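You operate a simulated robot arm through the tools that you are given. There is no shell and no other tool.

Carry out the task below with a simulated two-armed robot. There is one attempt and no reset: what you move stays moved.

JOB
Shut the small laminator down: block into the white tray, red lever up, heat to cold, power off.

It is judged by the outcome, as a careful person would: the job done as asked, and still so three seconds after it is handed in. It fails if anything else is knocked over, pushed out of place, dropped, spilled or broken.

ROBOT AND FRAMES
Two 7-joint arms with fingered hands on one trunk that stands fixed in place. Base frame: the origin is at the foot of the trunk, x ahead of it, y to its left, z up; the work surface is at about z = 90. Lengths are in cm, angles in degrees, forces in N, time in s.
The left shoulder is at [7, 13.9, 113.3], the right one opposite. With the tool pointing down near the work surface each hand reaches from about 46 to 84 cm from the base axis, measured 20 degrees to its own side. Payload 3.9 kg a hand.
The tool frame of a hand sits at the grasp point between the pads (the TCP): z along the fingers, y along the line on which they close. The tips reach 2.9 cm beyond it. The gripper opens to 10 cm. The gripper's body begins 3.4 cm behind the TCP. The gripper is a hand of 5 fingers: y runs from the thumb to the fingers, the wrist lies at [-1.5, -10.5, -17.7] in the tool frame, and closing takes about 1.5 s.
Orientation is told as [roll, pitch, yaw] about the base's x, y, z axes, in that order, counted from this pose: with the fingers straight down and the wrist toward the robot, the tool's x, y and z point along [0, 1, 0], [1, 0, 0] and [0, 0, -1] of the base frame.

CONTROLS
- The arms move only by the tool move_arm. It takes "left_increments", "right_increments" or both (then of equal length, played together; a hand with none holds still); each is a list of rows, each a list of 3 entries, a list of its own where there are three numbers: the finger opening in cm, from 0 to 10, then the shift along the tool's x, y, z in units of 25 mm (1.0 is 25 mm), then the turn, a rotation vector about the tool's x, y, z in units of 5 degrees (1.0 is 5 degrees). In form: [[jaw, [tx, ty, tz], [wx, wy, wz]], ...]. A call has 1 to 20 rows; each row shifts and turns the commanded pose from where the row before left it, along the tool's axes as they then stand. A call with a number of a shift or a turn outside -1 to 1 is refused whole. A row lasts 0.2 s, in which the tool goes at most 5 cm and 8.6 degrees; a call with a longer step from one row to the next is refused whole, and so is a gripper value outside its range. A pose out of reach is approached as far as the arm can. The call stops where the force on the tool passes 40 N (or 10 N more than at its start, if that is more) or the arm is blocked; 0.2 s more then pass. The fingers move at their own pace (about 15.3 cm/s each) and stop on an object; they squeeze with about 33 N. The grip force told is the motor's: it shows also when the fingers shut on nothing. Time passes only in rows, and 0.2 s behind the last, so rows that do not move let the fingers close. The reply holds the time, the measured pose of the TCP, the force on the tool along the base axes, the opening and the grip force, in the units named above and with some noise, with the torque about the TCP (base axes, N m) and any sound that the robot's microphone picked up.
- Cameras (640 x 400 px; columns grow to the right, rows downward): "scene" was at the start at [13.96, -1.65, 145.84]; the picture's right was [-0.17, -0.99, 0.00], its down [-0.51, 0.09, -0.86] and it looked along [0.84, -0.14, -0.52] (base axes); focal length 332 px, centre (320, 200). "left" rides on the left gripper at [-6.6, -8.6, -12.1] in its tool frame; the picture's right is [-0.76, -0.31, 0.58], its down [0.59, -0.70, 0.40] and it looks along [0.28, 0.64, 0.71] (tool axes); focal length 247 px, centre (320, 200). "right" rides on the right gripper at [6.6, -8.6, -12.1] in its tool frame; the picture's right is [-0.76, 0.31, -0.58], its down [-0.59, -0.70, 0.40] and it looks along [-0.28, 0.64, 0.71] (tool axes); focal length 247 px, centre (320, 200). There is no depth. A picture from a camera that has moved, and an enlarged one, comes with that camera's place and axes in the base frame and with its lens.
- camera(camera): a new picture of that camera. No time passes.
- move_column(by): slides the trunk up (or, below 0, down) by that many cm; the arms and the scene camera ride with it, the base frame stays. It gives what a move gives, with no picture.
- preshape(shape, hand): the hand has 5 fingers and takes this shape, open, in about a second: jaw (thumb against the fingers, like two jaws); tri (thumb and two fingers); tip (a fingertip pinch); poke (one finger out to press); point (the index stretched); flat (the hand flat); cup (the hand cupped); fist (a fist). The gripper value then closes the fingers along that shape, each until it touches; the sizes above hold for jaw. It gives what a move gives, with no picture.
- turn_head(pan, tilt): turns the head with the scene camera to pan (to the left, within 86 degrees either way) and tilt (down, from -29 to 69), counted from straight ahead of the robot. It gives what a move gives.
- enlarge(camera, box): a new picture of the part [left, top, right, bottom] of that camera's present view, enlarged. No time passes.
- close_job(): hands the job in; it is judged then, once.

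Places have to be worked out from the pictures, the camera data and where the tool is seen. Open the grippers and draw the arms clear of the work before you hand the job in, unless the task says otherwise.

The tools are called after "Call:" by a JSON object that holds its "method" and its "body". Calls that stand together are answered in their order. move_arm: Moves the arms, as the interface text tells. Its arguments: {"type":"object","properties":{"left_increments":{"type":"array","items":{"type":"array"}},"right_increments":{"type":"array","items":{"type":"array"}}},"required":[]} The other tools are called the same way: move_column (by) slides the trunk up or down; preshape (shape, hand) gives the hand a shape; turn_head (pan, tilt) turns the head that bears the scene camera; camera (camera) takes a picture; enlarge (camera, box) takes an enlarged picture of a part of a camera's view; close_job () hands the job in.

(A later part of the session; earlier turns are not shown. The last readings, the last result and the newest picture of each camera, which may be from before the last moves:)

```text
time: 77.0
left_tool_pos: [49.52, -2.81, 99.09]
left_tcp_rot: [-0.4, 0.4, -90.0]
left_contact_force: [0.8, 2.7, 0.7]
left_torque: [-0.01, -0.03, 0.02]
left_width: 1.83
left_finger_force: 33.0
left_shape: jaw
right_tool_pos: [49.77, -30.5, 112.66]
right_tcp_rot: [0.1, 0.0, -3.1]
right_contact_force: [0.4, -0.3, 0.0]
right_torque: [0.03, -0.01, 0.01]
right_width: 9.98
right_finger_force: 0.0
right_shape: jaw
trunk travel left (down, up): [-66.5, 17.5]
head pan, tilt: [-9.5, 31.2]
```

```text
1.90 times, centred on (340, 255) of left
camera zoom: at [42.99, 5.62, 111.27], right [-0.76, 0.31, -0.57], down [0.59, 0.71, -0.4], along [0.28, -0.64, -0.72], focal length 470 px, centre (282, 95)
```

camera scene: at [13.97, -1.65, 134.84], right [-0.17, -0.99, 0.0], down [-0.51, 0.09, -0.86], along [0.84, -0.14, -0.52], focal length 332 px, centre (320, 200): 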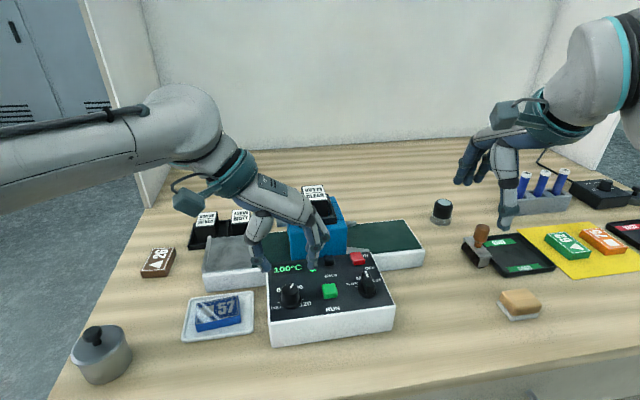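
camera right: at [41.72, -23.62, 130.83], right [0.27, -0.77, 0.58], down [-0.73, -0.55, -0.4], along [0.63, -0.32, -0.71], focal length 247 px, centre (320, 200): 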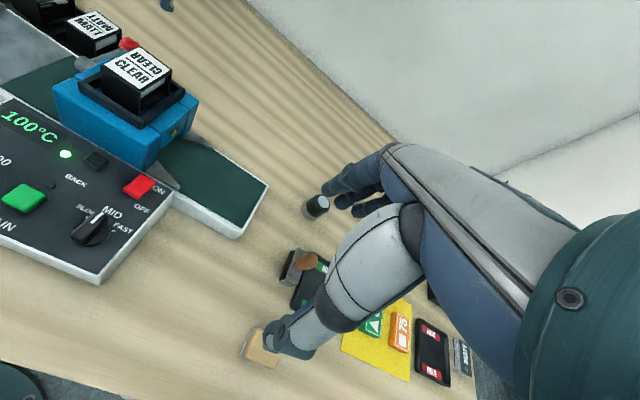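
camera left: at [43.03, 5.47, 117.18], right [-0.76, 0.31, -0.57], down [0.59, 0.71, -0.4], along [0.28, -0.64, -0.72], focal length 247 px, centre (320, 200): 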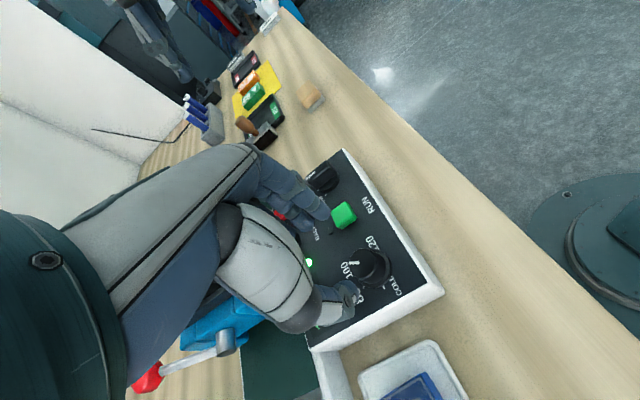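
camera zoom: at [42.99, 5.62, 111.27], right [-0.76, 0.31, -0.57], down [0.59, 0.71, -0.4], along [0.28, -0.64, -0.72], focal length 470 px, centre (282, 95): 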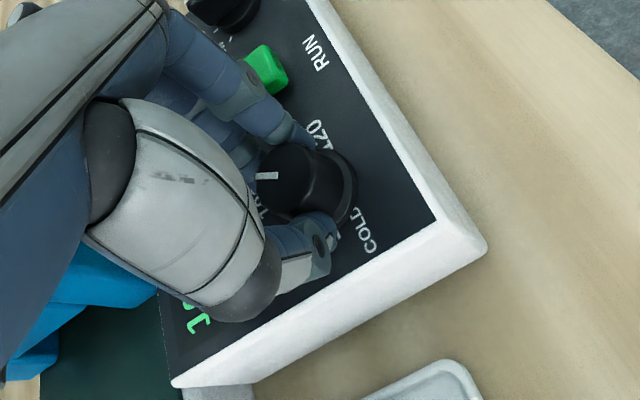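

The knob is gripped at 33 N. I'll start turning counter-clockwise, 30° first, and check that the knob follows.

Call:
{"method": "move_arm", "body": {"left_increments": [[1, [0, 0, 0], [0, 0, -0.8]], [1, [0, 0, 0], [0, 0, -1]], [1, [0, 0, 0], [0, 0, -1]], [1, [0, 0, 0], [0, 0, -1]], [1, [0, 0, 0], [0, 0, -1]], [1, [0, 0, 0], [0, 0, -1]], [1, [0, 0, 0], [0, 0, 0]]]}}

Call:
{"method": "enlarge", "body": {"camera": "scene", "box": [250, 235, 360, 325]}}

Call:
{"method": "enlarge", "body": {"camera": "left", "box": [220, 150, 460, 360]}}

```text
time: 78.6
left_tool_pos: [49.39, -2.95, 99.1]
left_tcp_rot: [-0.2, 0.5, -61.0]
left_contact_force: [-3.0, 7.4, -0.4]
left_torque: [0.1, 0.02, -0.01]
left_width: 1.77
left_finger_force: 33.1
left_shape: jaw
right_tool_pos: [49.73, -30.5, 112.63]
right_tcp_rot: [-0.1, 0.1, -3.1]
right_contact_force: [0.6, 0.6, -0.5]
right_torque: [0.01, 0.0, 0.02]
right_width: 9.96
right_finger_force: 0.0
right_shape: jaw
trunk travel left (down, up): [-66.5, 17.5]
head pan, tilt: [-9.5, 31.2]
```

```text
4.44 times, centred on (305, 280) of scene
camera zoom: at [13.89, -1.48, 134.85], right [-0.17, -0.99, 0.0], down [-0.51, 0.08, -0.86], along [0.84, -0.14, -0.52], focal length 1475 px, centre (387, -156)
```

zoom: 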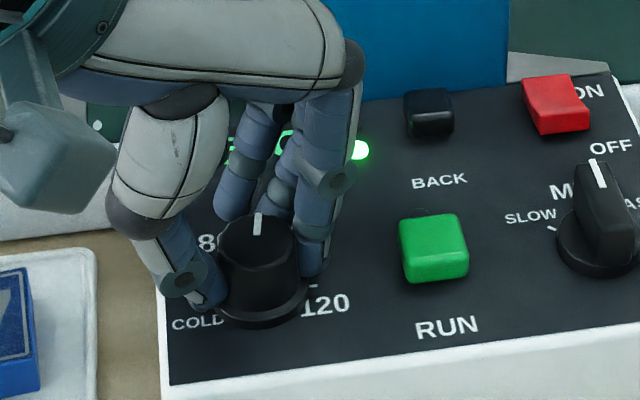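

```text
1.90 times, centred on (340, 255) of left
camera zoom: at [39.59, 1.4, 111.27], right [-0.81, -0.1, -0.57], down [0.17, 0.9, -0.39], along [0.55, -0.42, -0.72], focal length 470 px, centre (282, 95)
```

zoom: 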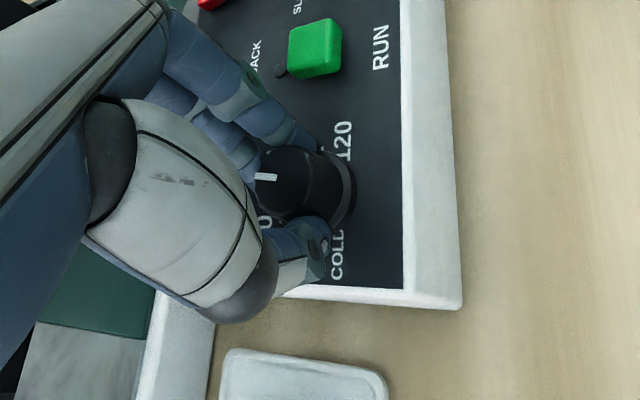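

The knob turns with the hand and the pointer is now near straight ahead. I'll continue another 60°, easing the centre slightly to relieve the side force.

Call:
{"method": "move_arm", "body": {"left_increments": [[1, [0.02, -0.05, 0], [0, 0, -1]], [1, [0, 0, 0], [0, 0, -1]], [1, [0, 0, 0], [0, 0, -1]], [1, [0, 0, 0], [0, 0, -1]], [1, [0, 0, 0], [0, 0, -1]], [1, [0, 0, 0], [0, 0, -1]], [1, [0, 0, 0], [0, 0, 0]]]}}

Call:
{"method": "enlarge", "body": {"camera": "scene", "box": [250, 235, 360, 325]}}

Call:
{"method": "enlarge", "body": {"camera": "left", "box": [220, 150, 460, 360]}}

```text
time: 80.2
left_tool_pos: [49.39, -2.85, 98.97]
left_tcp_rot: [0.1, 0.6, -31.0]
left_contact_force: [-5.3, 5.1, -1.1]
left_torque: [0.03, 0.03, -0.01]
left_width: 1.75
left_finger_force: 32.9
left_shape: jaw
right_tool_pos: [49.7, -30.48, 112.6]
right_tcp_rot: [-0.1, -0.2, -3.2]
right_contact_force: [0.2, -0.3, -0.5]
right_torque: [-0.04, 0.04, 0.0]
right_width: 9.99
right_finger_force: 0.0
right_shape: jaw
trunk travel left (down, up): [-66.5, 17.5]
head pan, tilt: [-9.5, 31.2]
```

```text
4.44 times, centred on (305, 280) of scene
camera zoom: at [13.85, -1.54, 134.86], right [-0.17, -0.99, 0.0], down [-0.51, 0.09, -0.86], along [0.84, -0.14, -0.52], focal length 1475 px, centre (387, -156)
```

zoom: 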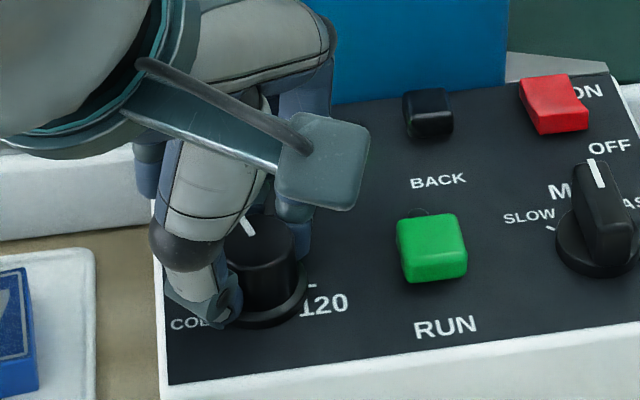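

```text
1.90 times, centred on (340, 255) of left
camera zoom: at [38.7, -4.06, 111.24], right [-0.66, -0.49, -0.58], down [-0.3, 0.87, -0.39], along [0.69, -0.08, -0.72], focal length 470 px, centre (282, 95)
```

zoom: 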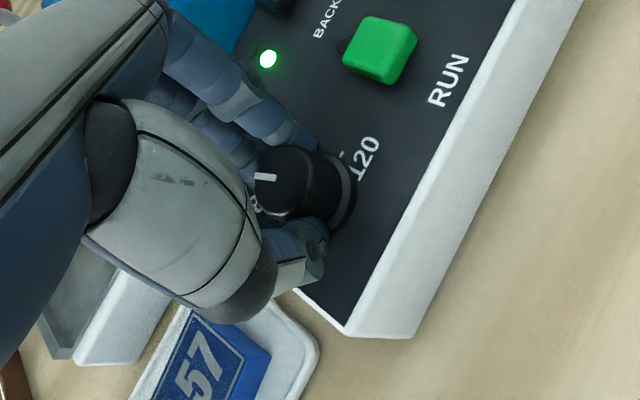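

The pointer has reached the 80 mark. I'll continue 30° more toward COLD, again easing the centre.

Call:
{"method": "move_arm", "body": {"left_increments": [[1, [0.014, -0.055, 0], [0, 0, -1]], [1, [0, 0, 0], [0, 0, -1]], [1, [0, 0, 0], [0, 0, -1]], [1, [0, 0, 0], [0, 0, -1]], [1, [0, 0, 0], [0, 0, -1]], [1, [0, 0, 0], [0, 0, -1]], [1, [0, 0, 0], [0, 0, 0]]]}}

Call:
{"method": "enlarge", "body": {"camera": "scene", "box": [250, 235, 360, 325]}}

Call:
{"method": "enlarge", "body": {"camera": "left", "box": [220, 150, 460, 360]}}

```text
time: 81.8
left_tool_pos: [49.34, -2.87, 99.07]
left_tcp_rot: [0.4, 0.5, -1.1]
left_contact_force: [-4.4, 2.2, -0.9]
left_torque: [0.02, 0.01, -0.02]
left_width: 1.77
left_finger_force: 33.0
left_shape: jaw
right_tool_pos: [49.75, -30.5, 112.63]
right_tcp_rot: [-0.1, 0.0, -3.0]
right_contact_force: [0.2, -1.0, -1.0]
right_torque: [0.0, -0.05, 0.03]
right_width: 9.98
right_finger_force: 0.1
right_shape: jaw
trunk travel left (down, up): [-66.5, 17.5]
head pan, tilt: [-9.5, 31.2]
```

```text
4.44 times, centred on (305, 280) of scene
camera zoom: at [13.88, -1.6, 134.85], right [-0.17, -0.99, 0.0], down [-0.51, 0.09, -0.86], along [0.84, -0.14, -0.52], focal length 1475 px, centre (387, -156)
```

zoom: 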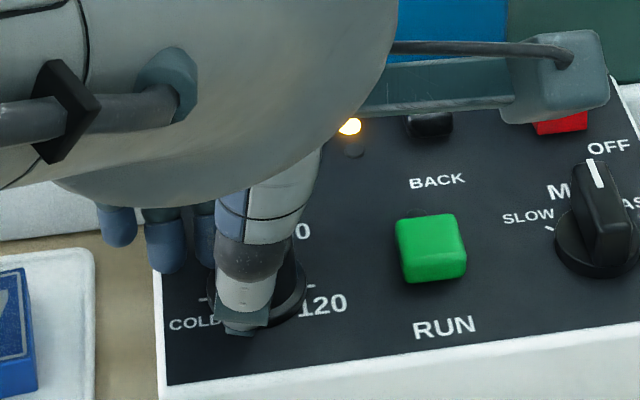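

```text
1.90 times, centred on (340, 255) of left
camera zoom: at [40.64, -9.19, 111.19], right [-0.32, -0.75, -0.58], down [-0.7, 0.6, -0.39], along [0.64, 0.28, -0.72], focal length 470 px, centre (282, 95)
```

zoom: 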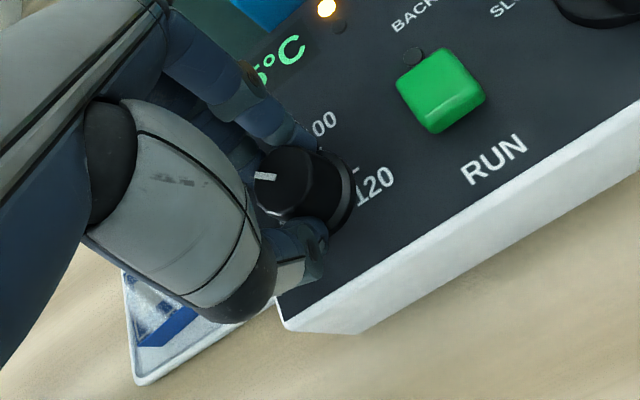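

The display and LED are responding, with the LED now amber. I'll turn the last 30°, plus a few degrees, to reach the COLD end.

Call:
{"method": "move_arm", "body": {"left_increments": [[1, [0, -0.03, 0], [0, 0, -1]], [1, [0, 0, 0], [0, 0, -1]], [1, [0, 0, 0], [0, 0, -1]], [1, [0, 0, 0], [0, 0, -1]], [1, [0, 0, 0], [0, 0, -1]], [1, [0, 0, 0], [0, 0, -1]], [1, [0, 0, 0], [0, 0, 0]]]}}

Call:
{"method": "camera", "body": {"camera": "scene"}}

Call:
{"method": "enlarge", "body": {"camera": "left", "box": [220, 150, 460, 360]}}

```text
time: 83.4
left_tool_pos: [49.09, -2.81, 99.19]
left_tcp_rot: [0.5, 0.0, 29.0]
left_contact_force: [-4.5, -1.4, 0.1]
left_torque: [0.04, 0.04, -0.06]
left_width: 1.72
left_finger_force: 33.3
left_shape: jaw
right_tool_pos: [49.72, -30.56, 112.59]
right_tcp_rot: [0.1, -0.1, -3.1]
right_contact_force: [-0.5, -0.5, 0.7]
right_torque: [0.0, 0.01, -0.05]
right_width: 10.0
right_finger_force: 0.0
right_shape: jaw
trunk travel left (down, up): [-66.5, 17.5]
head pan, tilt: [-9.5, 31.2]
```

```text
taken
camera scene: at [13.85, -1.64, 134.86], right [-0.17, -0.99, 0.0], down [-0.51, 0.09, -0.86], along [0.84, -0.14, -0.52], focal length 332 px, centre (320, 200)
```

scene: 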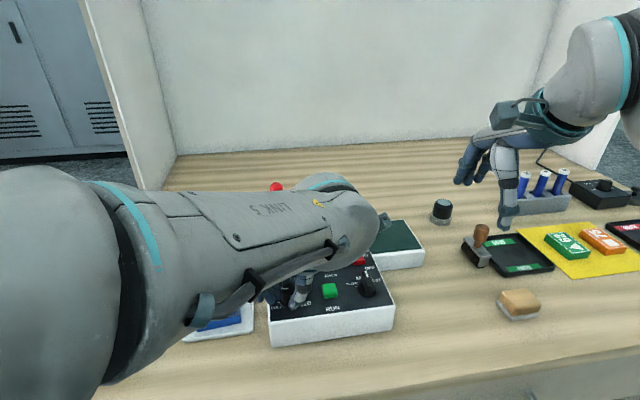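

```text
1.90 times, centred on (340, 255) of left
camera zoom: at [44.93, -12.69, 111.14], right [0.1, -0.81, -0.58], down [-0.9, 0.18, -0.39], along [0.42, 0.56, -0.71], focal length 470 px, centre (282, 95)
```

zoom: 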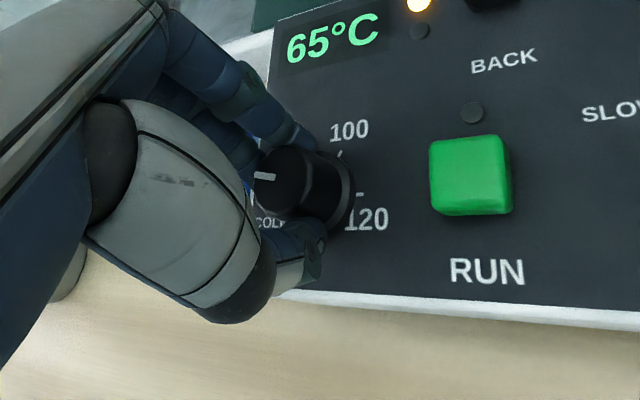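

The display reads 65 °C and the pointer points left toward COLD. I'll add about 2° more, then release and lift to inspect the pointer.

Call:
{"method": "move_arm", "body": {"left_increments": [[1, [0, 0, 0], [0, 0, -0.4]], [1, [0, 0, 0], [0, 0, 0]], [2.5, [0, 0, 0], [0, 0, 0]], [4, [0, 0, 0], [0, 0, 0]], [5, [0, 0, 0], [0, 0, 0]], [5, [0, 0, -0.4], [0, 0, 0]], [5, [0, 0, -0.6], [0, 0, 0]], [5, [0, 0, -0.8], [0, 0, 0]], [5, [0, 0, -0.8], [0, 0, 0]], [5, [0, 0, 0], [0, 0, 0]]]}}

Call:
{"method": "camera", "body": {"camera": "left"}}

Call:
{"method": "enlarge", "body": {"camera": "left", "box": [280, 150, 480, 310]}}

```text
time: 85.6
left_tool_pos: [49.32, -2.91, 105.45]
left_tcp_rot: [0.6, 0.1, 30.9]
left_contact_force: [-0.7, 0.1, 0.4]
left_torque: [-0.01, 0.0, -0.01]
left_width: 4.96
left_finger_force: 0.0
left_shape: jaw
right_tool_pos: [49.83, -30.57, 112.57]
right_tcp_rot: [0.0, 0.0, -3.2]
right_contact_force: [0.1, 0.2, 0.2]
right_torque: [-0.01, -0.02, -0.01]
right_width: 9.99
right_finger_force: 0.0
right_shape: jaw
trunk travel left (down, up): [-66.5, 17.5]
head pan, tilt: [-9.5, 31.2]
```

```text
taken
camera left: at [45.44, -12.93, 117.62], right [0.12, -0.8, -0.58], down [-0.91, 0.15, -0.39], along [0.4, 0.58, -0.71], focal length 247 px, centre (320, 200)
```

left: 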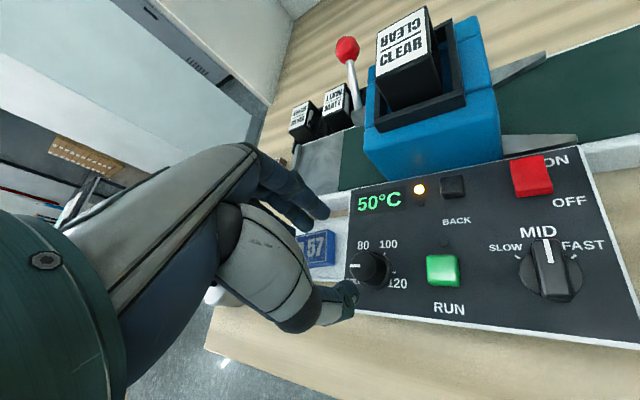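

```text
2.50 times, centred on (380, 230) of left
camera zoom: at [45.44, -12.93, 117.62], right [0.12, -0.8, -0.58], down [-0.91, 0.15, -0.39], along [0.4, 0.58, -0.71], focal length 617 px, centre (170, 125)
```

zoom: 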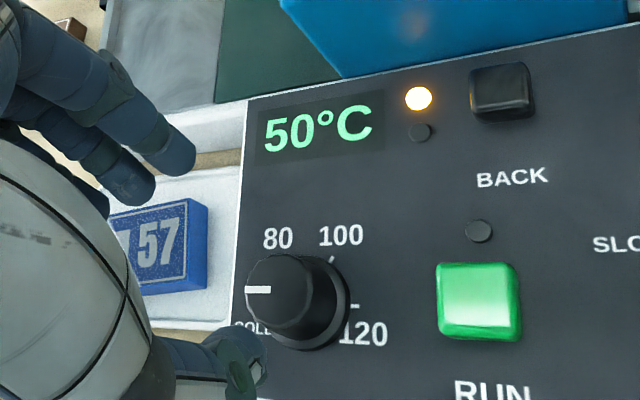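

The display shows 50 °C and is falling, and the pointer points toward COLD. I'll move the left hand up and away to the left to see the knob fully from the head camera.

Call:
{"method": "move_arm", "body": {"left_increments": [[5, [0, 0, -0.8], [0, 0, 0]], [5, [0.5, 0.2, -0.8], [0, 0, 1]], [5, [0.7, 0.2, -0.7], [0, 0, 1]], [5, [0.8, 0.1, -0.6], [0, 0, 1]], [5, [0.8, 0.1, -0.5], [0, 0, 1]], [5, [0.8, 0.1, -0.4], [0, 0, 1]], [5, [0.8, 0, -0.4], [0, 0, 1]], [5, [0.6, 0, 0], [0, 0, 0]], [5, [0, 0, 0], [0, 0, 0]]]}}

Call:
{"method": "camera", "body": {"camera": "scene"}}

Call:
{"method": "enlarge", "body": {"camera": "scene", "box": [260, 240, 400, 330]}}

Call:
{"method": "enlarge", "body": {"camera": "scene", "box": [260, 265, 330, 325]}}

```text
time: 87.6
left_tool_pos: [47.74, 9.6, 116.18]
left_tcp_rot: [0.5, 0.4, 0.9]
left_contact_force: [-0.3, 0.3, -0.4]
left_torque: [-0.01, 0.02, 0.0]
left_width: 4.96
left_finger_force: 0.1
left_shape: jaw
right_tool_pos: [49.82, -30.57, 112.6]
right_tcp_rot: [0.0, 0.0, -3.1]
right_contact_force: [0.9, -0.7, -0.3]
right_torque: [-0.05, -0.01, -0.01]
right_width: 10.01
right_finger_force: 0.1
right_shape: jaw
trunk travel left (down, up): [-66.5, 17.5]
head pan, tilt: [-9.5, 31.2]
```

```text
taken
camera scene: at [13.95, -1.68, 134.84], right [-0.17, -0.99, 0.0], down [-0.51, 0.09, -0.86], along [0.84, -0.14, -0.52], focal length 332 px, centre (320, 200)
```

scene: 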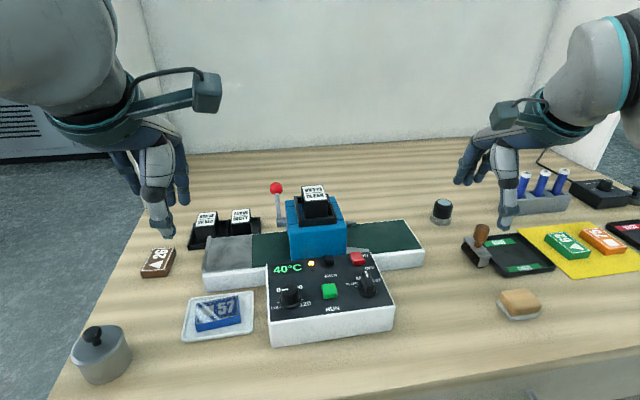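

```text
4.44 times, centred on (330, 285) of scene
camera zoom: at [13.95, -1.68, 134.84], right [-0.17, -0.99, 0.0], down [-0.51, 0.09, -0.86], along [0.84, -0.14, -0.52], focal length 1475 px, centre (276, -178)
```

zoom: 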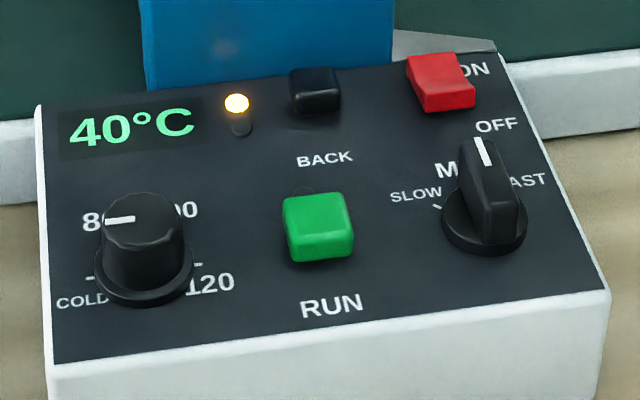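

```text
6.67 times, centred on (295, 295) of scene
camera zoom: at [13.95, -1.68, 134.84], right [-0.17, -0.99, 0.0], down [-0.51, 0.09, -0.86], along [0.84, -0.14, -0.52], focal length 2213 px, centre (487, -433)
```

zoom: 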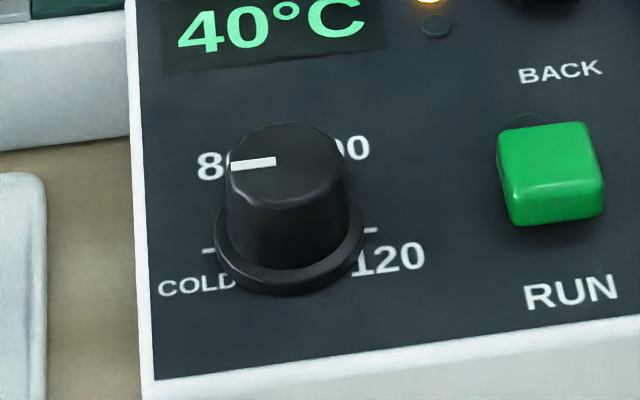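

The pointer is parallel to the COLD tick line and the display is falling (40 °C). Next is the power rocker with the right hand, so I'll set the poke shape on the right and look at it.

Call:
{"method": "preshape", "body": {"hand": "right", "shape": "poke"}}

Call:
{"method": "enlarge", "body": {"camera": "scene", "box": [440, 100, 560, 250]}}

Call:
{"method": "camera", "body": {"camera": "right"}}

Call:
{"method": "enlarge", "body": {"camera": "right", "box": [80, 130, 200, 230]}}

```text
time: 88.5
left_tool_pos: [47.63, 9.59, 116.09]
left_tcp_rot: [0.4, 0.4, 1.0]
left_contact_force: [-0.1, -0.4, -0.4]
left_torque: [0.01, 0.04, 0.0]
left_width: 4.97
left_finger_force: 0.1
left_shape: jaw
right_tool_pos: [49.85, -30.65, 112.44]
right_tcp_rot: [-0.1, 0.0, -3.1]
right_contact_force: [-0.4, -0.2, 0.2]
right_torque: [0.01, 0.03, 0.0]
right_width: 0.0
right_finger_force: 0.0
right_shape: poke
trunk travel left (down, up): [-66.5, 17.5]
head pan, tilt: [-9.5, 31.2]
```

```text
2.67 times, centred on (500, 175) of scene
camera zoom: at [13.96, -1.66, 134.84], right [-0.17, -0.99, 0.0], down [-0.51, 0.09, -0.86], along [0.84, -0.14, -0.52], focal length 885 px, centre (-160, 267)
```

zoom: 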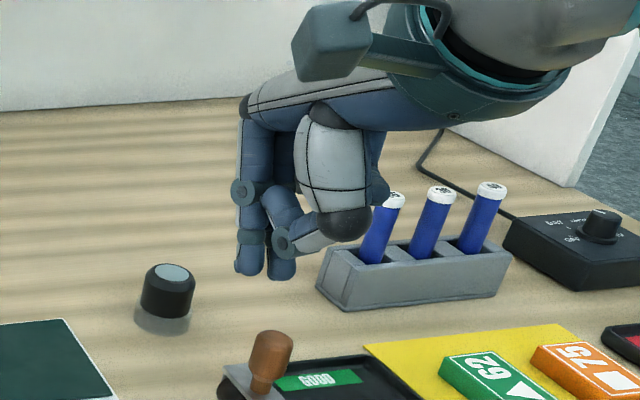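

```text
taken
camera right: at [41.7, -23.62, 124.83], right [0.27, -0.77, 0.58], down [-0.73, -0.55, -0.4], along [0.63, -0.32, -0.71], focal length 247 px, centre (320, 200)
```

right: 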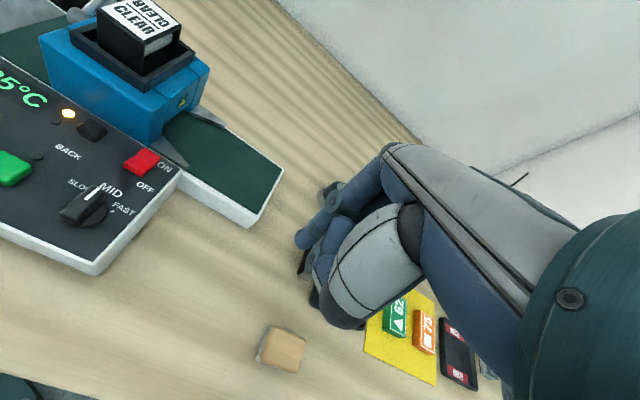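

```text
4.00 times, centred on (140, 180) of right
camera zoom: at [41.7, -23.62, 124.83], right [0.27, -0.77, 0.58], down [-0.73, -0.55, -0.4], along [0.63, -0.32, -0.71], focal length 988 px, centre (1040, 280)
```

zoom: 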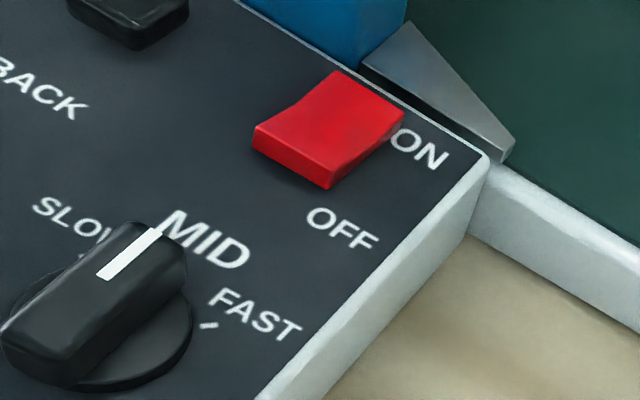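

The rocker's near (OFF) end is clearly the raised one. I'll look closely at the right hand's poke shape to locate the fingertip.

Call:
{"method": "enlarge", "body": {"camera": "right", "box": [260, 140, 440, 340]}}

Call:
{"method": "enlarge", "body": {"camera": "scene", "box": [470, 130, 540, 220]}}

```text
2.00 times, centred on (350, 240) of right
camera zoom: at [41.7, -23.62, 124.83], right [0.27, -0.77, 0.58], down [-0.73, -0.55, -0.4], along [0.63, -0.32, -0.71], focal length 494 px, centre (260, 120)
```

zoom: 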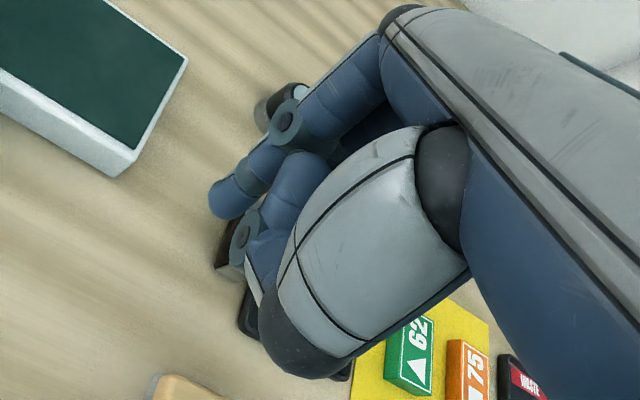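

```text
4.44 times, centred on (505, 175) of scene
camera zoom: at [13.96, -1.66, 134.84], right [-0.17, -0.99, 0.0], down [-0.51, 0.09, -0.86], along [0.84, -0.14, -0.52], focal length 1475 px, centre (-502, 311)
```

zoom: 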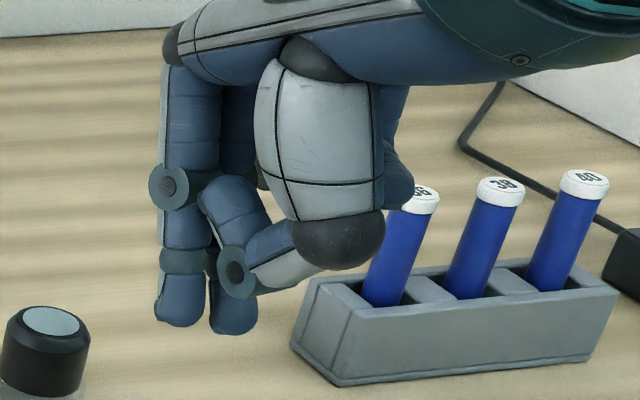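

In the poke shape the index tip sits at about (+1.15, -0.7, +1.8) in the right tool frame. The rocker's raised near edge is at about (54.6, -15.0, 97.4). I'll bring the right hand over it at z ≈ 105.

Call:
{"method": "move_arm", "body": {"right_increments": [[0, [0.843, 0.297, 0.2], [0, 0, 0]], [0, [0.843, 0.297, 0.3], [0, 0, 0]], [0, [0.843, 0.297, 0.5], [0, 0, 0]], [0, [0.843, 0.297, 0.5], [0, 0, 0]], [0, [0.843, 0.297, 0.5], [0, 0, 0]], [0, [0.843, 0.297, 0.5], [0, 0, 0]], [0, [0.843, 0.297, 0.46], [0, 0, 0]], [0, [0, 0, 0], [0, 0, 0]]]}}

Call:
{"method": "camera", "body": {"camera": "scene"}}

Call:
{"method": "camera", "body": {"camera": "right"}}

Call:
{"method": "camera", "body": {"camera": "left"}}

```text
time: 90.3
left_tool_pos: [47.58, 9.7, 116.13]
left_tcp_rot: [0.4, 0.4, 1.0]
left_contact_force: [-0.4, -0.7, -0.2]
left_torque: [0.0, -0.03, -0.01]
left_width: 4.98
left_finger_force: 0.0
left_shape: jaw
right_tool_pos: [55.84, -16.21, 105.15]
right_tcp_rot: [0.0, 0.0, -3.2]
right_contact_force: [-0.7, 0.2, 0.3]
right_torque: [0.01, -0.02, 0.01]
right_width: 0.01
right_finger_force: 0.1
right_shape: poke
trunk travel left (down, up): [-66.5, 17.5]
head pan, tilt: [-9.5, 31.2]
```

```text
taken
camera scene: at [13.92, -1.7, 134.85], right [-0.17, -0.99, 0.0], down [-0.51, 0.09, -0.86], along [0.84, -0.14, -0.52], focal length 332 px, centre (320, 200)
```

scene: 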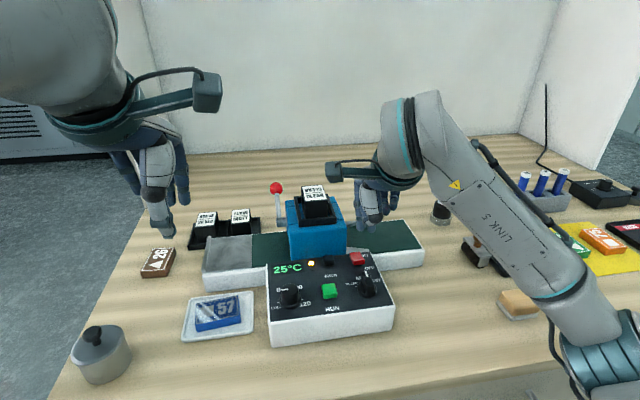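

```text
taken
camera right: at [47.65, -9.24, 117.37], right [0.27, -0.77, 0.58], down [-0.73, -0.55, -0.4], along [0.63, -0.32, -0.71], focal length 247 px, centre (320, 200)
```

right: 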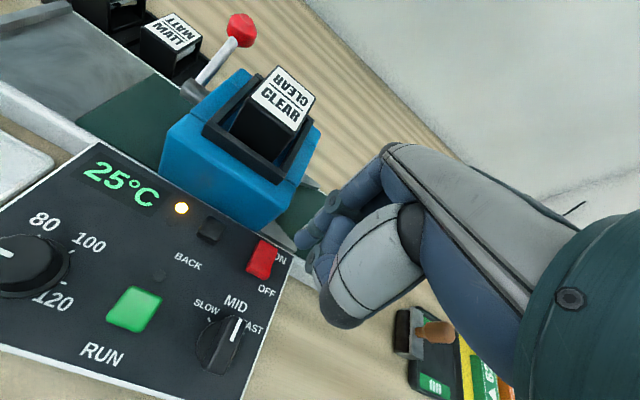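

```text
taken
camera left: at [39.28, 2.85, 128.29], right [-0.3, -0.76, -0.58], down [-0.72, 0.58, -0.39], along [0.63, 0.3, -0.72], focal length 247 px, centre (320, 200)
```

left: 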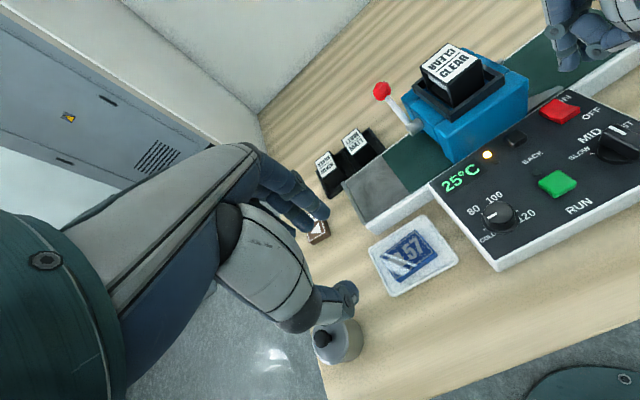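

The index tip is aligned above the rocker's near end, and the display reads 25 °C. I'll lower to just above the rocker and inspect closely.

Call:
{"method": "move_arm", "body": {"right_increments": [[0, [0, 0, 0.5], [0, 0, 0]], [0, [0, 0, 0.5], [0, 0, 0]], [0, [0, 0, 0.4], [0, 0, 0]], [0, [0, 0, 0], [0, 0, 0]]]}}

Call:
{"method": "enlarge", "body": {"camera": "right", "box": [210, 180, 370, 320]}}

Call:
{"method": "enlarge", "body": {"camera": "scene", "box": [320, 210, 420, 290]}}

Call:
{"method": "enlarge", "body": {"camera": "left", "box": [520, 0, 640, 160]}}

```text
time: 91.3
left_tool_pos: [47.71, 9.57, 116.07]
left_tcp_rot: [0.4, 0.3, 1.0]
left_contact_force: [-0.3, -0.3, 0.4]
left_torque: [0.01, 0.02, -0.01]
left_width: 4.99
left_finger_force: 0.0
left_shape: jaw
right_tool_pos: [55.75, -16.18, 101.66]
right_tcp_rot: [0.1, 0.0, -3.0]
right_contact_force: [-0.7, 0.0, 0.0]
right_torque: [-0.01, -0.02, -0.04]
right_width: 0.03
right_finger_force: 0.0
right_shape: poke
trunk travel left (down, up): [-66.5, 17.5]
head pan, tilt: [-9.5, 31.2]
```

```text
2.86 times, centred on (290, 250) of right
camera zoom: at [47.64, -9.22, 113.93], right [0.27, -0.77, 0.58], down [-0.73, -0.55, -0.4], along [0.63, -0.32, -0.71], focal length 706 px, centre (406, 57)
```

zoom: 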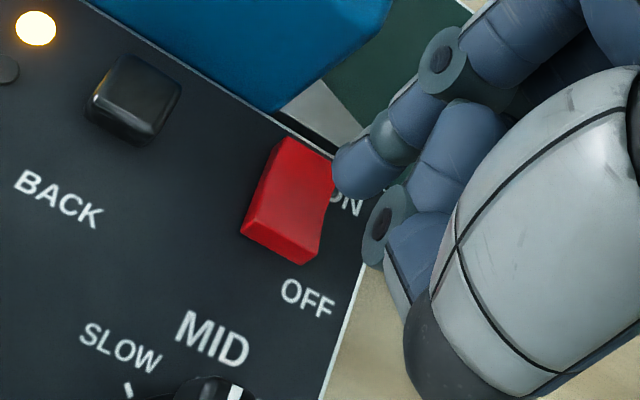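

```text
5.00 times, centred on (370, 250) of scene
camera zoom: at [13.94, -1.65, 134.85], right [-0.17, -0.99, 0.0], down [-0.51, 0.09, -0.86], along [0.84, -0.14, -0.52], focal length 1660 px, centre (70, -50)
```

zoom: 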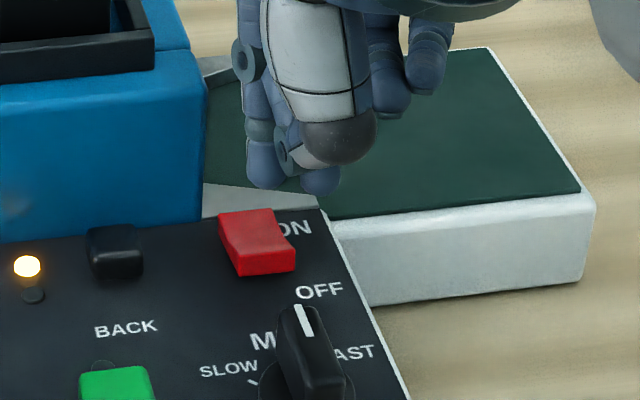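

```text
2.50 times, centred on (580, 80) of left
camera zoom: at [39.31, 2.89, 128.28], right [-0.3, -0.76, -0.58], down [-0.72, 0.58, -0.39], along [0.63, 0.3, -0.72], focal length 617 px, centre (-330, 500)
```

zoom: 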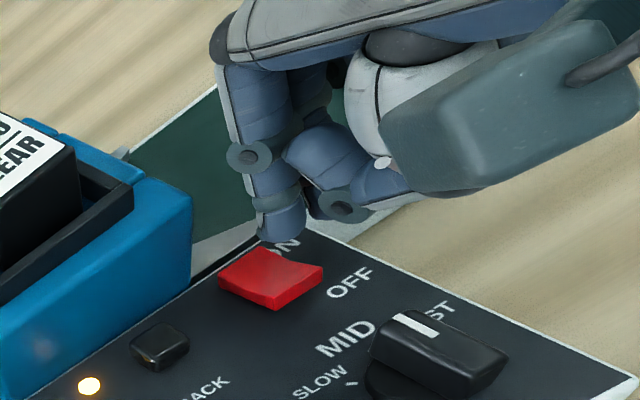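

Triangulation puts the index tip at about (55.6, -15.2, 99.6). I'll shift it 0.4 cm toward the robot, tilt slightly so the index leads, and lower it to just above the raised end.

Call:
{"method": "move_arm", "body": {"right_increments": [[0, [0.05, -0.08, 0], [0, -0.8, 0]], [0, [0.05, -0.08, 0], [0, -0.8, 0]], [0, [0, 0, 0.3], [0, 0, 0]], [0, [0, 0, 0.3], [0, 0, 0]], [0, [0, 0, 0], [0, 0, 0]]]}}

Call:
{"method": "enlarge", "body": {"camera": "right", "box": [210, 180, 370, 320]}}

Call:
{"method": "enlarge", "body": {"camera": "scene", "box": [320, 210, 420, 290]}}

Call:
{"method": "enlarge", "body": {"camera": "left", "box": [520, 0, 640, 160]}}

```text
time: 92.5
left_tool_pos: [47.65, 9.59, 116.12]
left_tcp_rot: [0.4, 0.4, 0.9]
left_contact_force: [0.4, -1.3, 0.5]
left_torque: [0.0, -0.05, 0.01]
left_width: 4.97
left_finger_force: 0.1
left_shape: jaw
right_tool_pos: [55.33, -16.13, 100.01]
right_tcp_rot: [-8.1, 0.0, -3.1]
right_contact_force: [-0.2, 0.4, -0.6]
right_torque: [-0.02, 0.03, -0.01]
right_width: 0.0
right_finger_force: 0.0
right_shape: poke
trunk travel left (down, up): [-66.5, 17.5]
head pan, tilt: [-9.5, 31.2]
```

```text
2.86 times, centred on (290, 250) of right
camera zoom: at [47.35, -7.52, 111.4], right [0.27, -0.68, 0.68], down [-0.74, -0.6, -0.31], along [0.62, -0.41, -0.67], focal length 706 px, centre (406, 57)
```

zoom: 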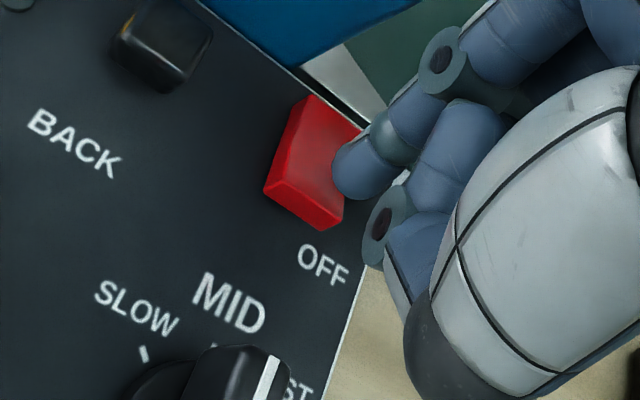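

```text
5.00 times, centred on (370, 250) of scene
camera zoom: at [13.95, -1.65, 134.85], right [-0.17, -0.99, 0.0], down [-0.51, 0.09, -0.86], along [0.84, -0.14, -0.52], focal length 1660 px, centre (70, -50)
```

zoom: 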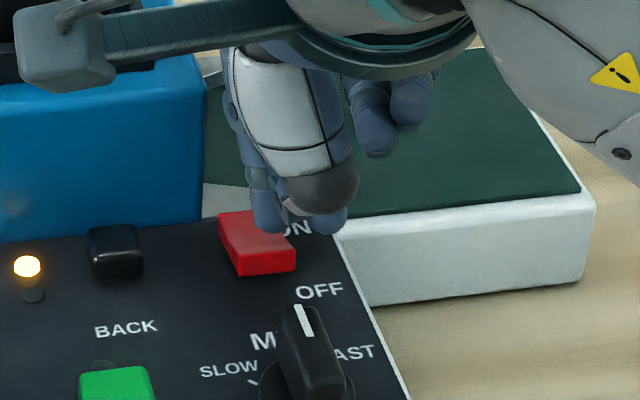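

```text
2.50 times, centred on (580, 80) of left
camera zoom: at [39.32, 2.9, 128.27], right [-0.3, -0.76, -0.58], down [-0.72, 0.58, -0.39], along [0.63, 0.3, -0.72], focal length 617 px, centre (-330, 500)
```

zoom: 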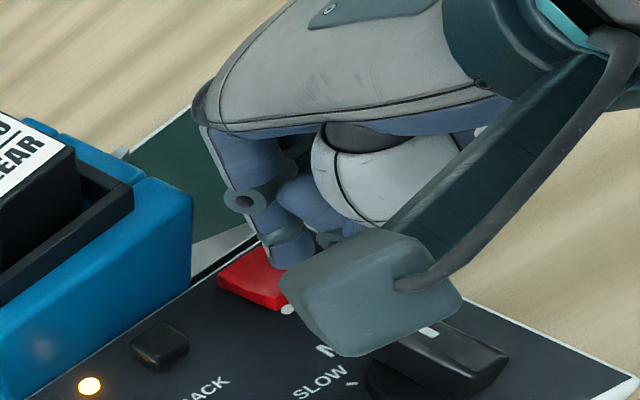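

The tip is over the rocker but slightly close to its near edge, so I'll shift 0.4 cm forward. Then I'll press down gently in small steps.

Call:
{"method": "move_arm", "body": {"right_increments": [[0, [0.08, 0.16, 0], [0, 0, 0]], [0, [0.02, 0, 0.12], [0, 0, 0]], [0, [0.02, 0, 0.12], [0, 0, 0]], [0, [0.02, 0, 0.1], [0, 0, 0]], [0, [0.02, 0, 0.1], [0, 0, 0]], [0, [0, 0, 0], [0, 0, 0]]]}}

Call:
{"method": "enlarge", "body": {"camera": "right", "box": [210, 180, 370, 320]}}

Call:
{"method": "enlarge", "body": {"camera": "scene", "box": [260, 230, 400, 310]}}

```text
time: 93.9
left_tool_pos: [47.56, 9.64, 116.18]
left_tcp_rot: [0.4, 0.3, 0.9]
left_contact_force: [0.4, 0.4, 0.2]
left_torque: [0.0, -0.02, 0.01]
left_width: 4.98
left_finger_force: 0.0
left_shape: jaw
right_tool_pos: [55.7, -15.86, 99.49]
right_tcp_rot: [-8.0, -0.7, -3.2]
right_contact_force: [7.4, -2.8, 30.3]
right_torque: [0.27, -0.36, -0.11]
right_width: 0.0
right_finger_force: 0.1
right_shape: poke
trunk travel left (down, up): [-66.5, 17.5]
head pan, tilt: [-9.5, 31.2]
```

```text
2.86 times, centred on (290, 250) of right
camera zoom: at [47.54, -7.31, 110.66], right [0.26, -0.69, 0.68], down [-0.73, -0.6, -0.32], along [0.63, -0.41, -0.66], focal length 706 px, centre (406, 57)
```

zoom: 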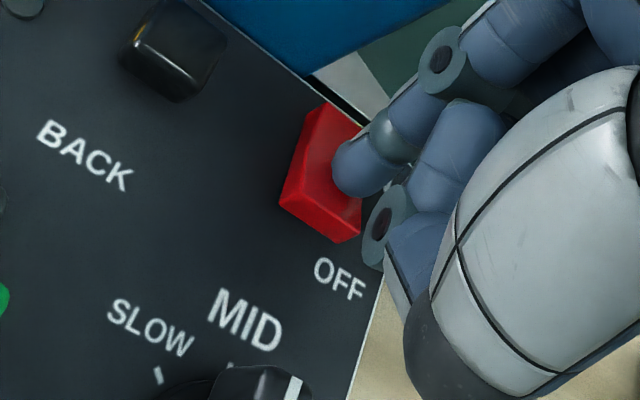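

```text
4.57 times, centred on (330, 270) of scene
camera zoom: at [13.68, -1.59, 134.92], right [-0.17, -0.99, 0.0], down [-0.51, 0.09, -0.86], along [0.84, -0.14, -0.52], focal length 1517 px, centre (274, -120)
```

zoom: 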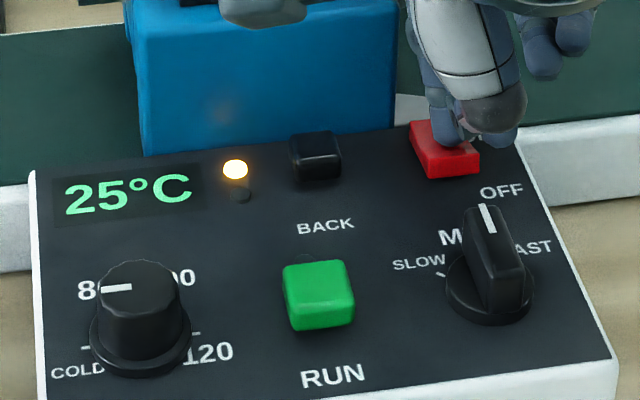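

The press landed on the rocker's crease at the pivot, giving 30 N with no toggle. I'll lift, move about 0.9 cm nearer to the robot onto the raised OFF end, and check.

Call:
{"method": "move_arm", "body": {"right_increments": [[0, [0, 0, -0.4], [0, 0, 0]], [0, [0, 0, -0.25], [0, 0, 0]], [0, [0, -0.2, 0], [0, 0, 0]], [0, [0, -0.18, 0], [0, 0, 0]], [0, [0, 0, 0.1], [0, 0, 0]], [0, [0, 0, 0], [0, 0, 0]]]}}

Call:
{"method": "enlarge", "body": {"camera": "right", "box": [210, 180, 370, 320]}}

Call:
{"method": "enlarge", "body": {"camera": "scene", "box": [320, 210, 420, 290]}}

```text
time: 95.3
left_tool_pos: [47.77, 9.51, 116.13]
left_tcp_rot: [0.4, 0.4, 1.0]
left_contact_force: [0.5, -0.4, 1.0]
left_torque: [0.02, 0.03, 0.03]
left_width: 4.99
left_finger_force: 0.1
left_shape: jaw
right_tool_pos: [54.89, -15.6, 100.36]
right_tcp_rot: [-7.9, 0.0, -3.1]
right_contact_force: [-0.3, 0.1, -0.1]
right_torque: [-0.03, -0.02, -0.01]
right_width: 0.0
right_finger_force: 0.2
right_shape: poke
trunk travel left (down, up): [-66.5, 17.5]
head pan, tilt: [-9.5, 31.2]
```

```text
2.86 times, centred on (290, 250) of right
camera zoom: at [46.84, -7.0, 111.6], right [0.27, -0.68, 0.68], down [-0.74, -0.6, -0.31], along [0.62, -0.41, -0.67], focal length 706 px, centre (406, 57)
```

zoom: 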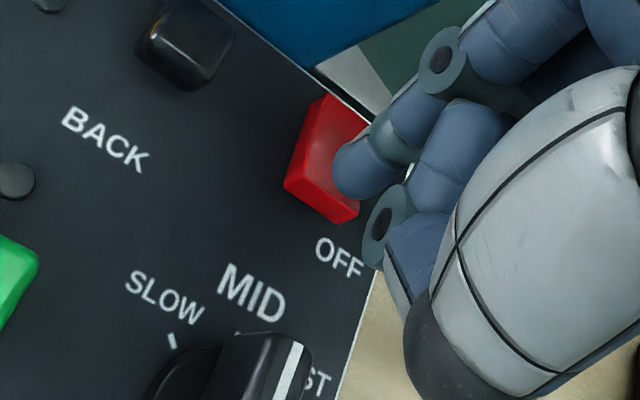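

```text
5.00 times, centred on (370, 250) of scene
camera zoom: at [13.96, -1.65, 134.84], right [-0.17, -0.99, 0.0], down [-0.51, 0.09, -0.86], along [0.84, -0.14, -0.52], focal length 1660 px, centre (70, -50)
```

zoom: 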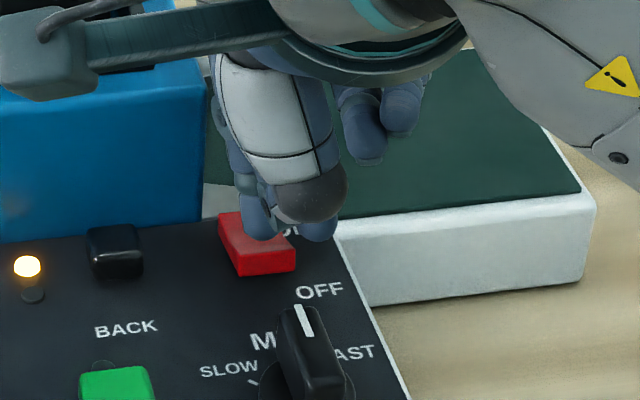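

The tip is now over the raised near half. I'll nudge forward 0.2 cm and press down slowly.

Call:
{"method": "move_arm", "body": {"right_increments": [[0, [0, 0.08, 0], [0, 0, 0]], [0, [0.01, 0, 0.1], [0, 0, 0]], [0, [0.01, 0, 0.1], [0, 0, 0]], [0, [0.01, 0, 0.1], [0, 0, 0]], [0, [0.01, 0, 0.1], [0, 0, 0]], [0, [0, 0, 0], [0, 0, 0]]]}}

Call:
{"method": "enlarge", "body": {"camera": "right", "box": [210, 180, 370, 320]}}

Call:
{"method": "enlarge", "body": {"camera": "scene", "box": [260, 230, 400, 310]}}

```text
time: 96.7
left_tool_pos: [47.71, 9.68, 116.11]
left_tcp_rot: [0.4, 0.4, 1.0]
left_contact_force: [-0.6, 0.0, -1.1]
left_torque: [0.02, 0.01, 0.01]
left_width: 4.96
left_finger_force: 0.0
left_shape: jaw
right_tool_pos: [55.15, -15.57, 99.31]
right_tcp_rot: [-7.9, -0.1, -3.0]
right_contact_force: [0.5, -0.2, 1.5]
right_torque: [0.0, -0.03, -0.02]
right_width: 0.0
right_finger_force: 0.1
right_shape: poke
trunk travel left (down, up): [-66.5, 17.5]
head pan, tilt: [-9.5, 31.2]
```

```text
2.86 times, centred on (290, 250) of right
camera zoom: at [47.0, -7.05, 110.67], right [0.27, -0.68, 0.68], down [-0.74, -0.6, -0.31], along [0.62, -0.41, -0.67], focal length 706 px, centre (406, 57)
```

zoom: 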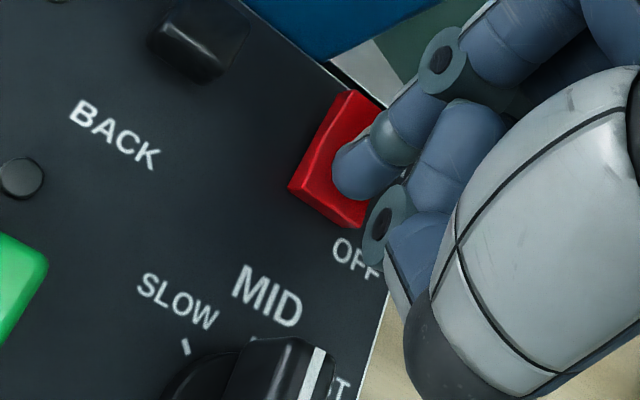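

```text
4.57 times, centred on (330, 270) of scene
camera zoom: at [13.92, -1.64, 134.85], right [-0.17, -0.99, 0.0], down [-0.51, 0.09, -0.86], along [0.84, -0.14, -0.52], focal length 1517 px, centre (274, -120)
```

zoom: 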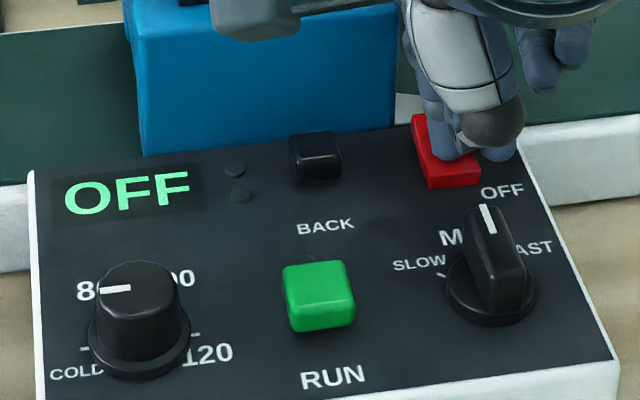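

The display now reads OFF and the rocker has flipped. I'll lift the right hand straight up and away.

Call:
{"method": "move_arm", "body": {"right_increments": [[0, [0, 0, -0.3], [0, 0, 0]], [0, [0, 0, -0.7], [0, 0, 0]], [0, [0, 0, -0.9], [0, 0, 0]], [0, [0, 0, -0.9], [0, 0.8, 0]], [0, [0, 0, -0.9], [0, 0.8, 0]], [0, [-0.7, -0.2, -0.6], [0, 0, 0]], [0, [-0.9, -0.3, -0.4], [0, 0, 0]], [0, [-0.9, -0.3, 0], [0, 0, 0]], [0, [-0.9, -0.3, 0], [0, 0, 0]], [0, [-0.9, -0.3, 0], [0, 0, 0]], [0, [-0.9, -0.3, 0], [0, 0, 0]], [0, [-0.8, -0.3, 0], [0, 0, 0]], [0, [0, 0, 0], [0, 0, 0]]]}}

Call:
{"method": "preshape", "body": {"hand": "right", "shape": "jaw"}}

Call:
{"method": "camera", "body": {"camera": "scene"}}

Call:
{"method": "enlarge", "body": {"camera": "scene", "box": [170, 170, 430, 350]}}

Call:
{"method": "enlarge", "body": {"camera": "scene", "box": [260, 240, 400, 330]}}

Call:
{"method": "camera", "body": {"camera": "left"}}

Call:
{"method": "camera", "body": {"camera": "right"}}

```text
time: 99.5
left_tool_pos: [47.75, 9.7, 116.12]
left_tcp_rot: [0.5, 0.5, 1.0]
left_contact_force: [0.0, 0.7, 1.0]
left_torque: [0.04, 0.01, -0.01]
left_width: 5.0
left_finger_force: 0.1
left_shape: jaw
right_tool_pos: [49.33, -29.27, 110.99]
right_tcp_rot: [0.0, 0.1, -3.1]
right_contact_force: [0.4, 0.1, 0.1]
right_torque: [0.0, -0.03, 0.01]
right_width: 0.0
right_finger_force: 0.1
right_shape: poke
trunk travel left (down, up): [-66.5, 17.5]
head pan, tilt: [-9.5, 31.2]
```

```text
time: 100.4
left_tool_pos: [47.64, 9.69, 116.18]
left_tcp_rot: [0.4, 0.4, 1.0]
left_contact_force: [-0.2, -0.2, -0.7]
left_torque: [0.04, -0.01, 0.0]
left_width: 4.95
left_finger_force: 0.1
left_shape: jaw
right_tool_pos: [49.4, -29.26, 111.1]
right_tcp_rot: [0.0, 0.1, -3.2]
right_contact_force: [0.0, -0.8, -0.1]
right_torque: [0.02, -0.03, 0.01]
right_width: 9.97
right_finger_force: 0.1
right_shape: jaw
trunk travel left (down, up): [-66.5, 17.5]
head pan, tilt: [-9.5, 31.2]
```

```text
taken
camera scene: at [13.96, -1.65, 134.84], right [-0.17, -0.99, 0.0], down [-0.51, 0.09, -0.86], along [0.84, -0.14, -0.52], focal length 332 px, centre (320, 200)
```

scene: 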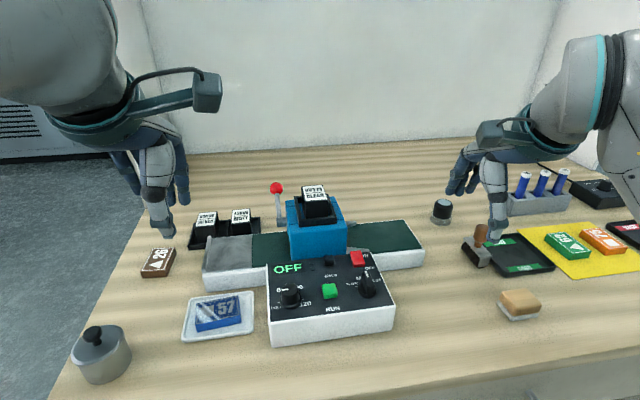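

```text
2.22 times, centred on (300, 260) of scene
camera zoom: at [13.96, -1.65, 134.84], right [-0.17, -0.99, 0.0], down [-0.51, 0.09, -0.86], along [0.84, -0.14, -0.52], focal length 738 px, centre (364, 67)
```

zoom: 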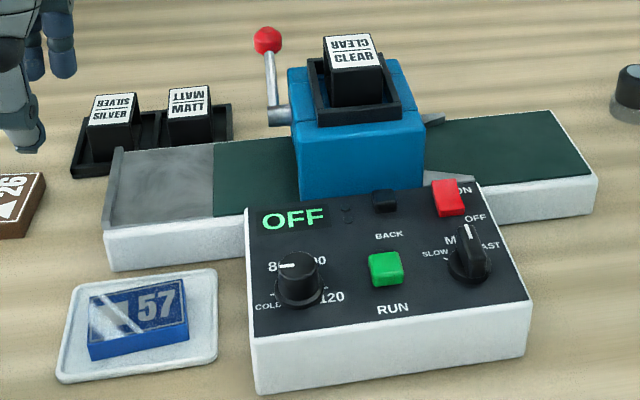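

```text
4.44 times, centred on (330, 285) of scene
camera zoom: at [13.96, -1.65, 134.84], right [-0.17, -0.99, 0.0], down [-0.51, 0.09, -0.86], along [0.84, -0.14, -0.52], focal length 1475 px, centre (276, -178)
```

zoom: 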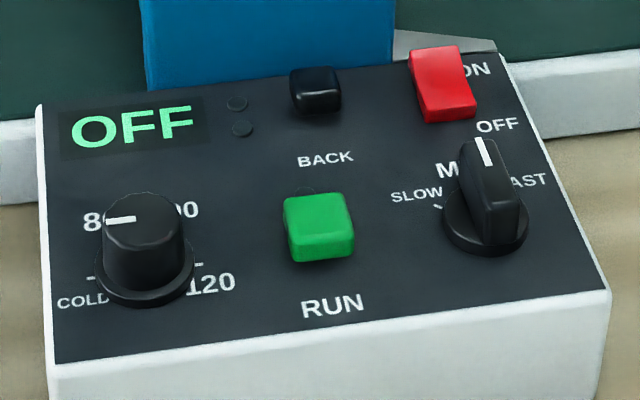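

```text
taken
camera left: at [39.33, 2.9, 128.27], right [-0.3, -0.76, -0.58], down [-0.72, 0.58, -0.39], along [0.63, 0.3, -0.72], focal length 247 px, centre (320, 200)
```

left: 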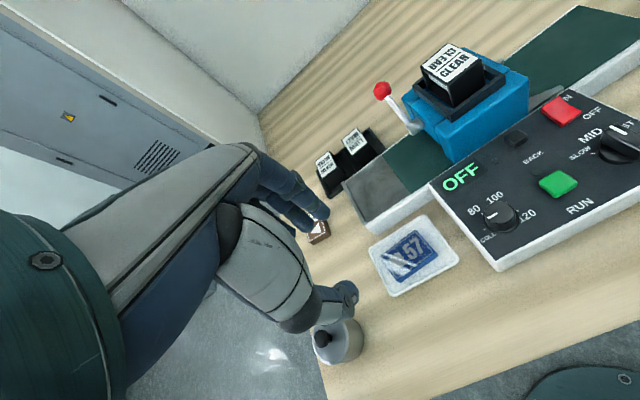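

```text
taken
camera right: at [41.2, -22.28, 123.33], right [0.27, -0.77, 0.58], down [-0.73, -0.55, -0.4], along [0.63, -0.32, -0.71], focal length 247 px, centre (320, 200)
```

right: 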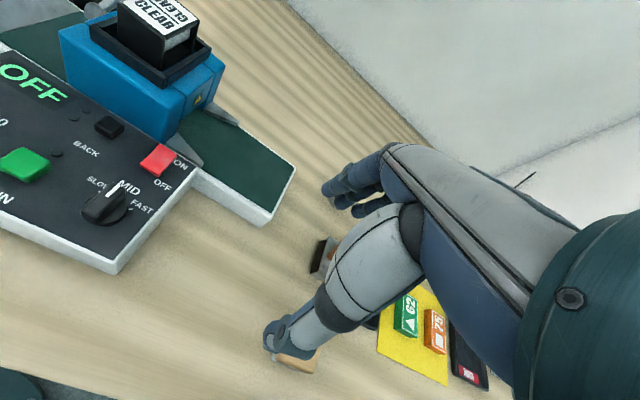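

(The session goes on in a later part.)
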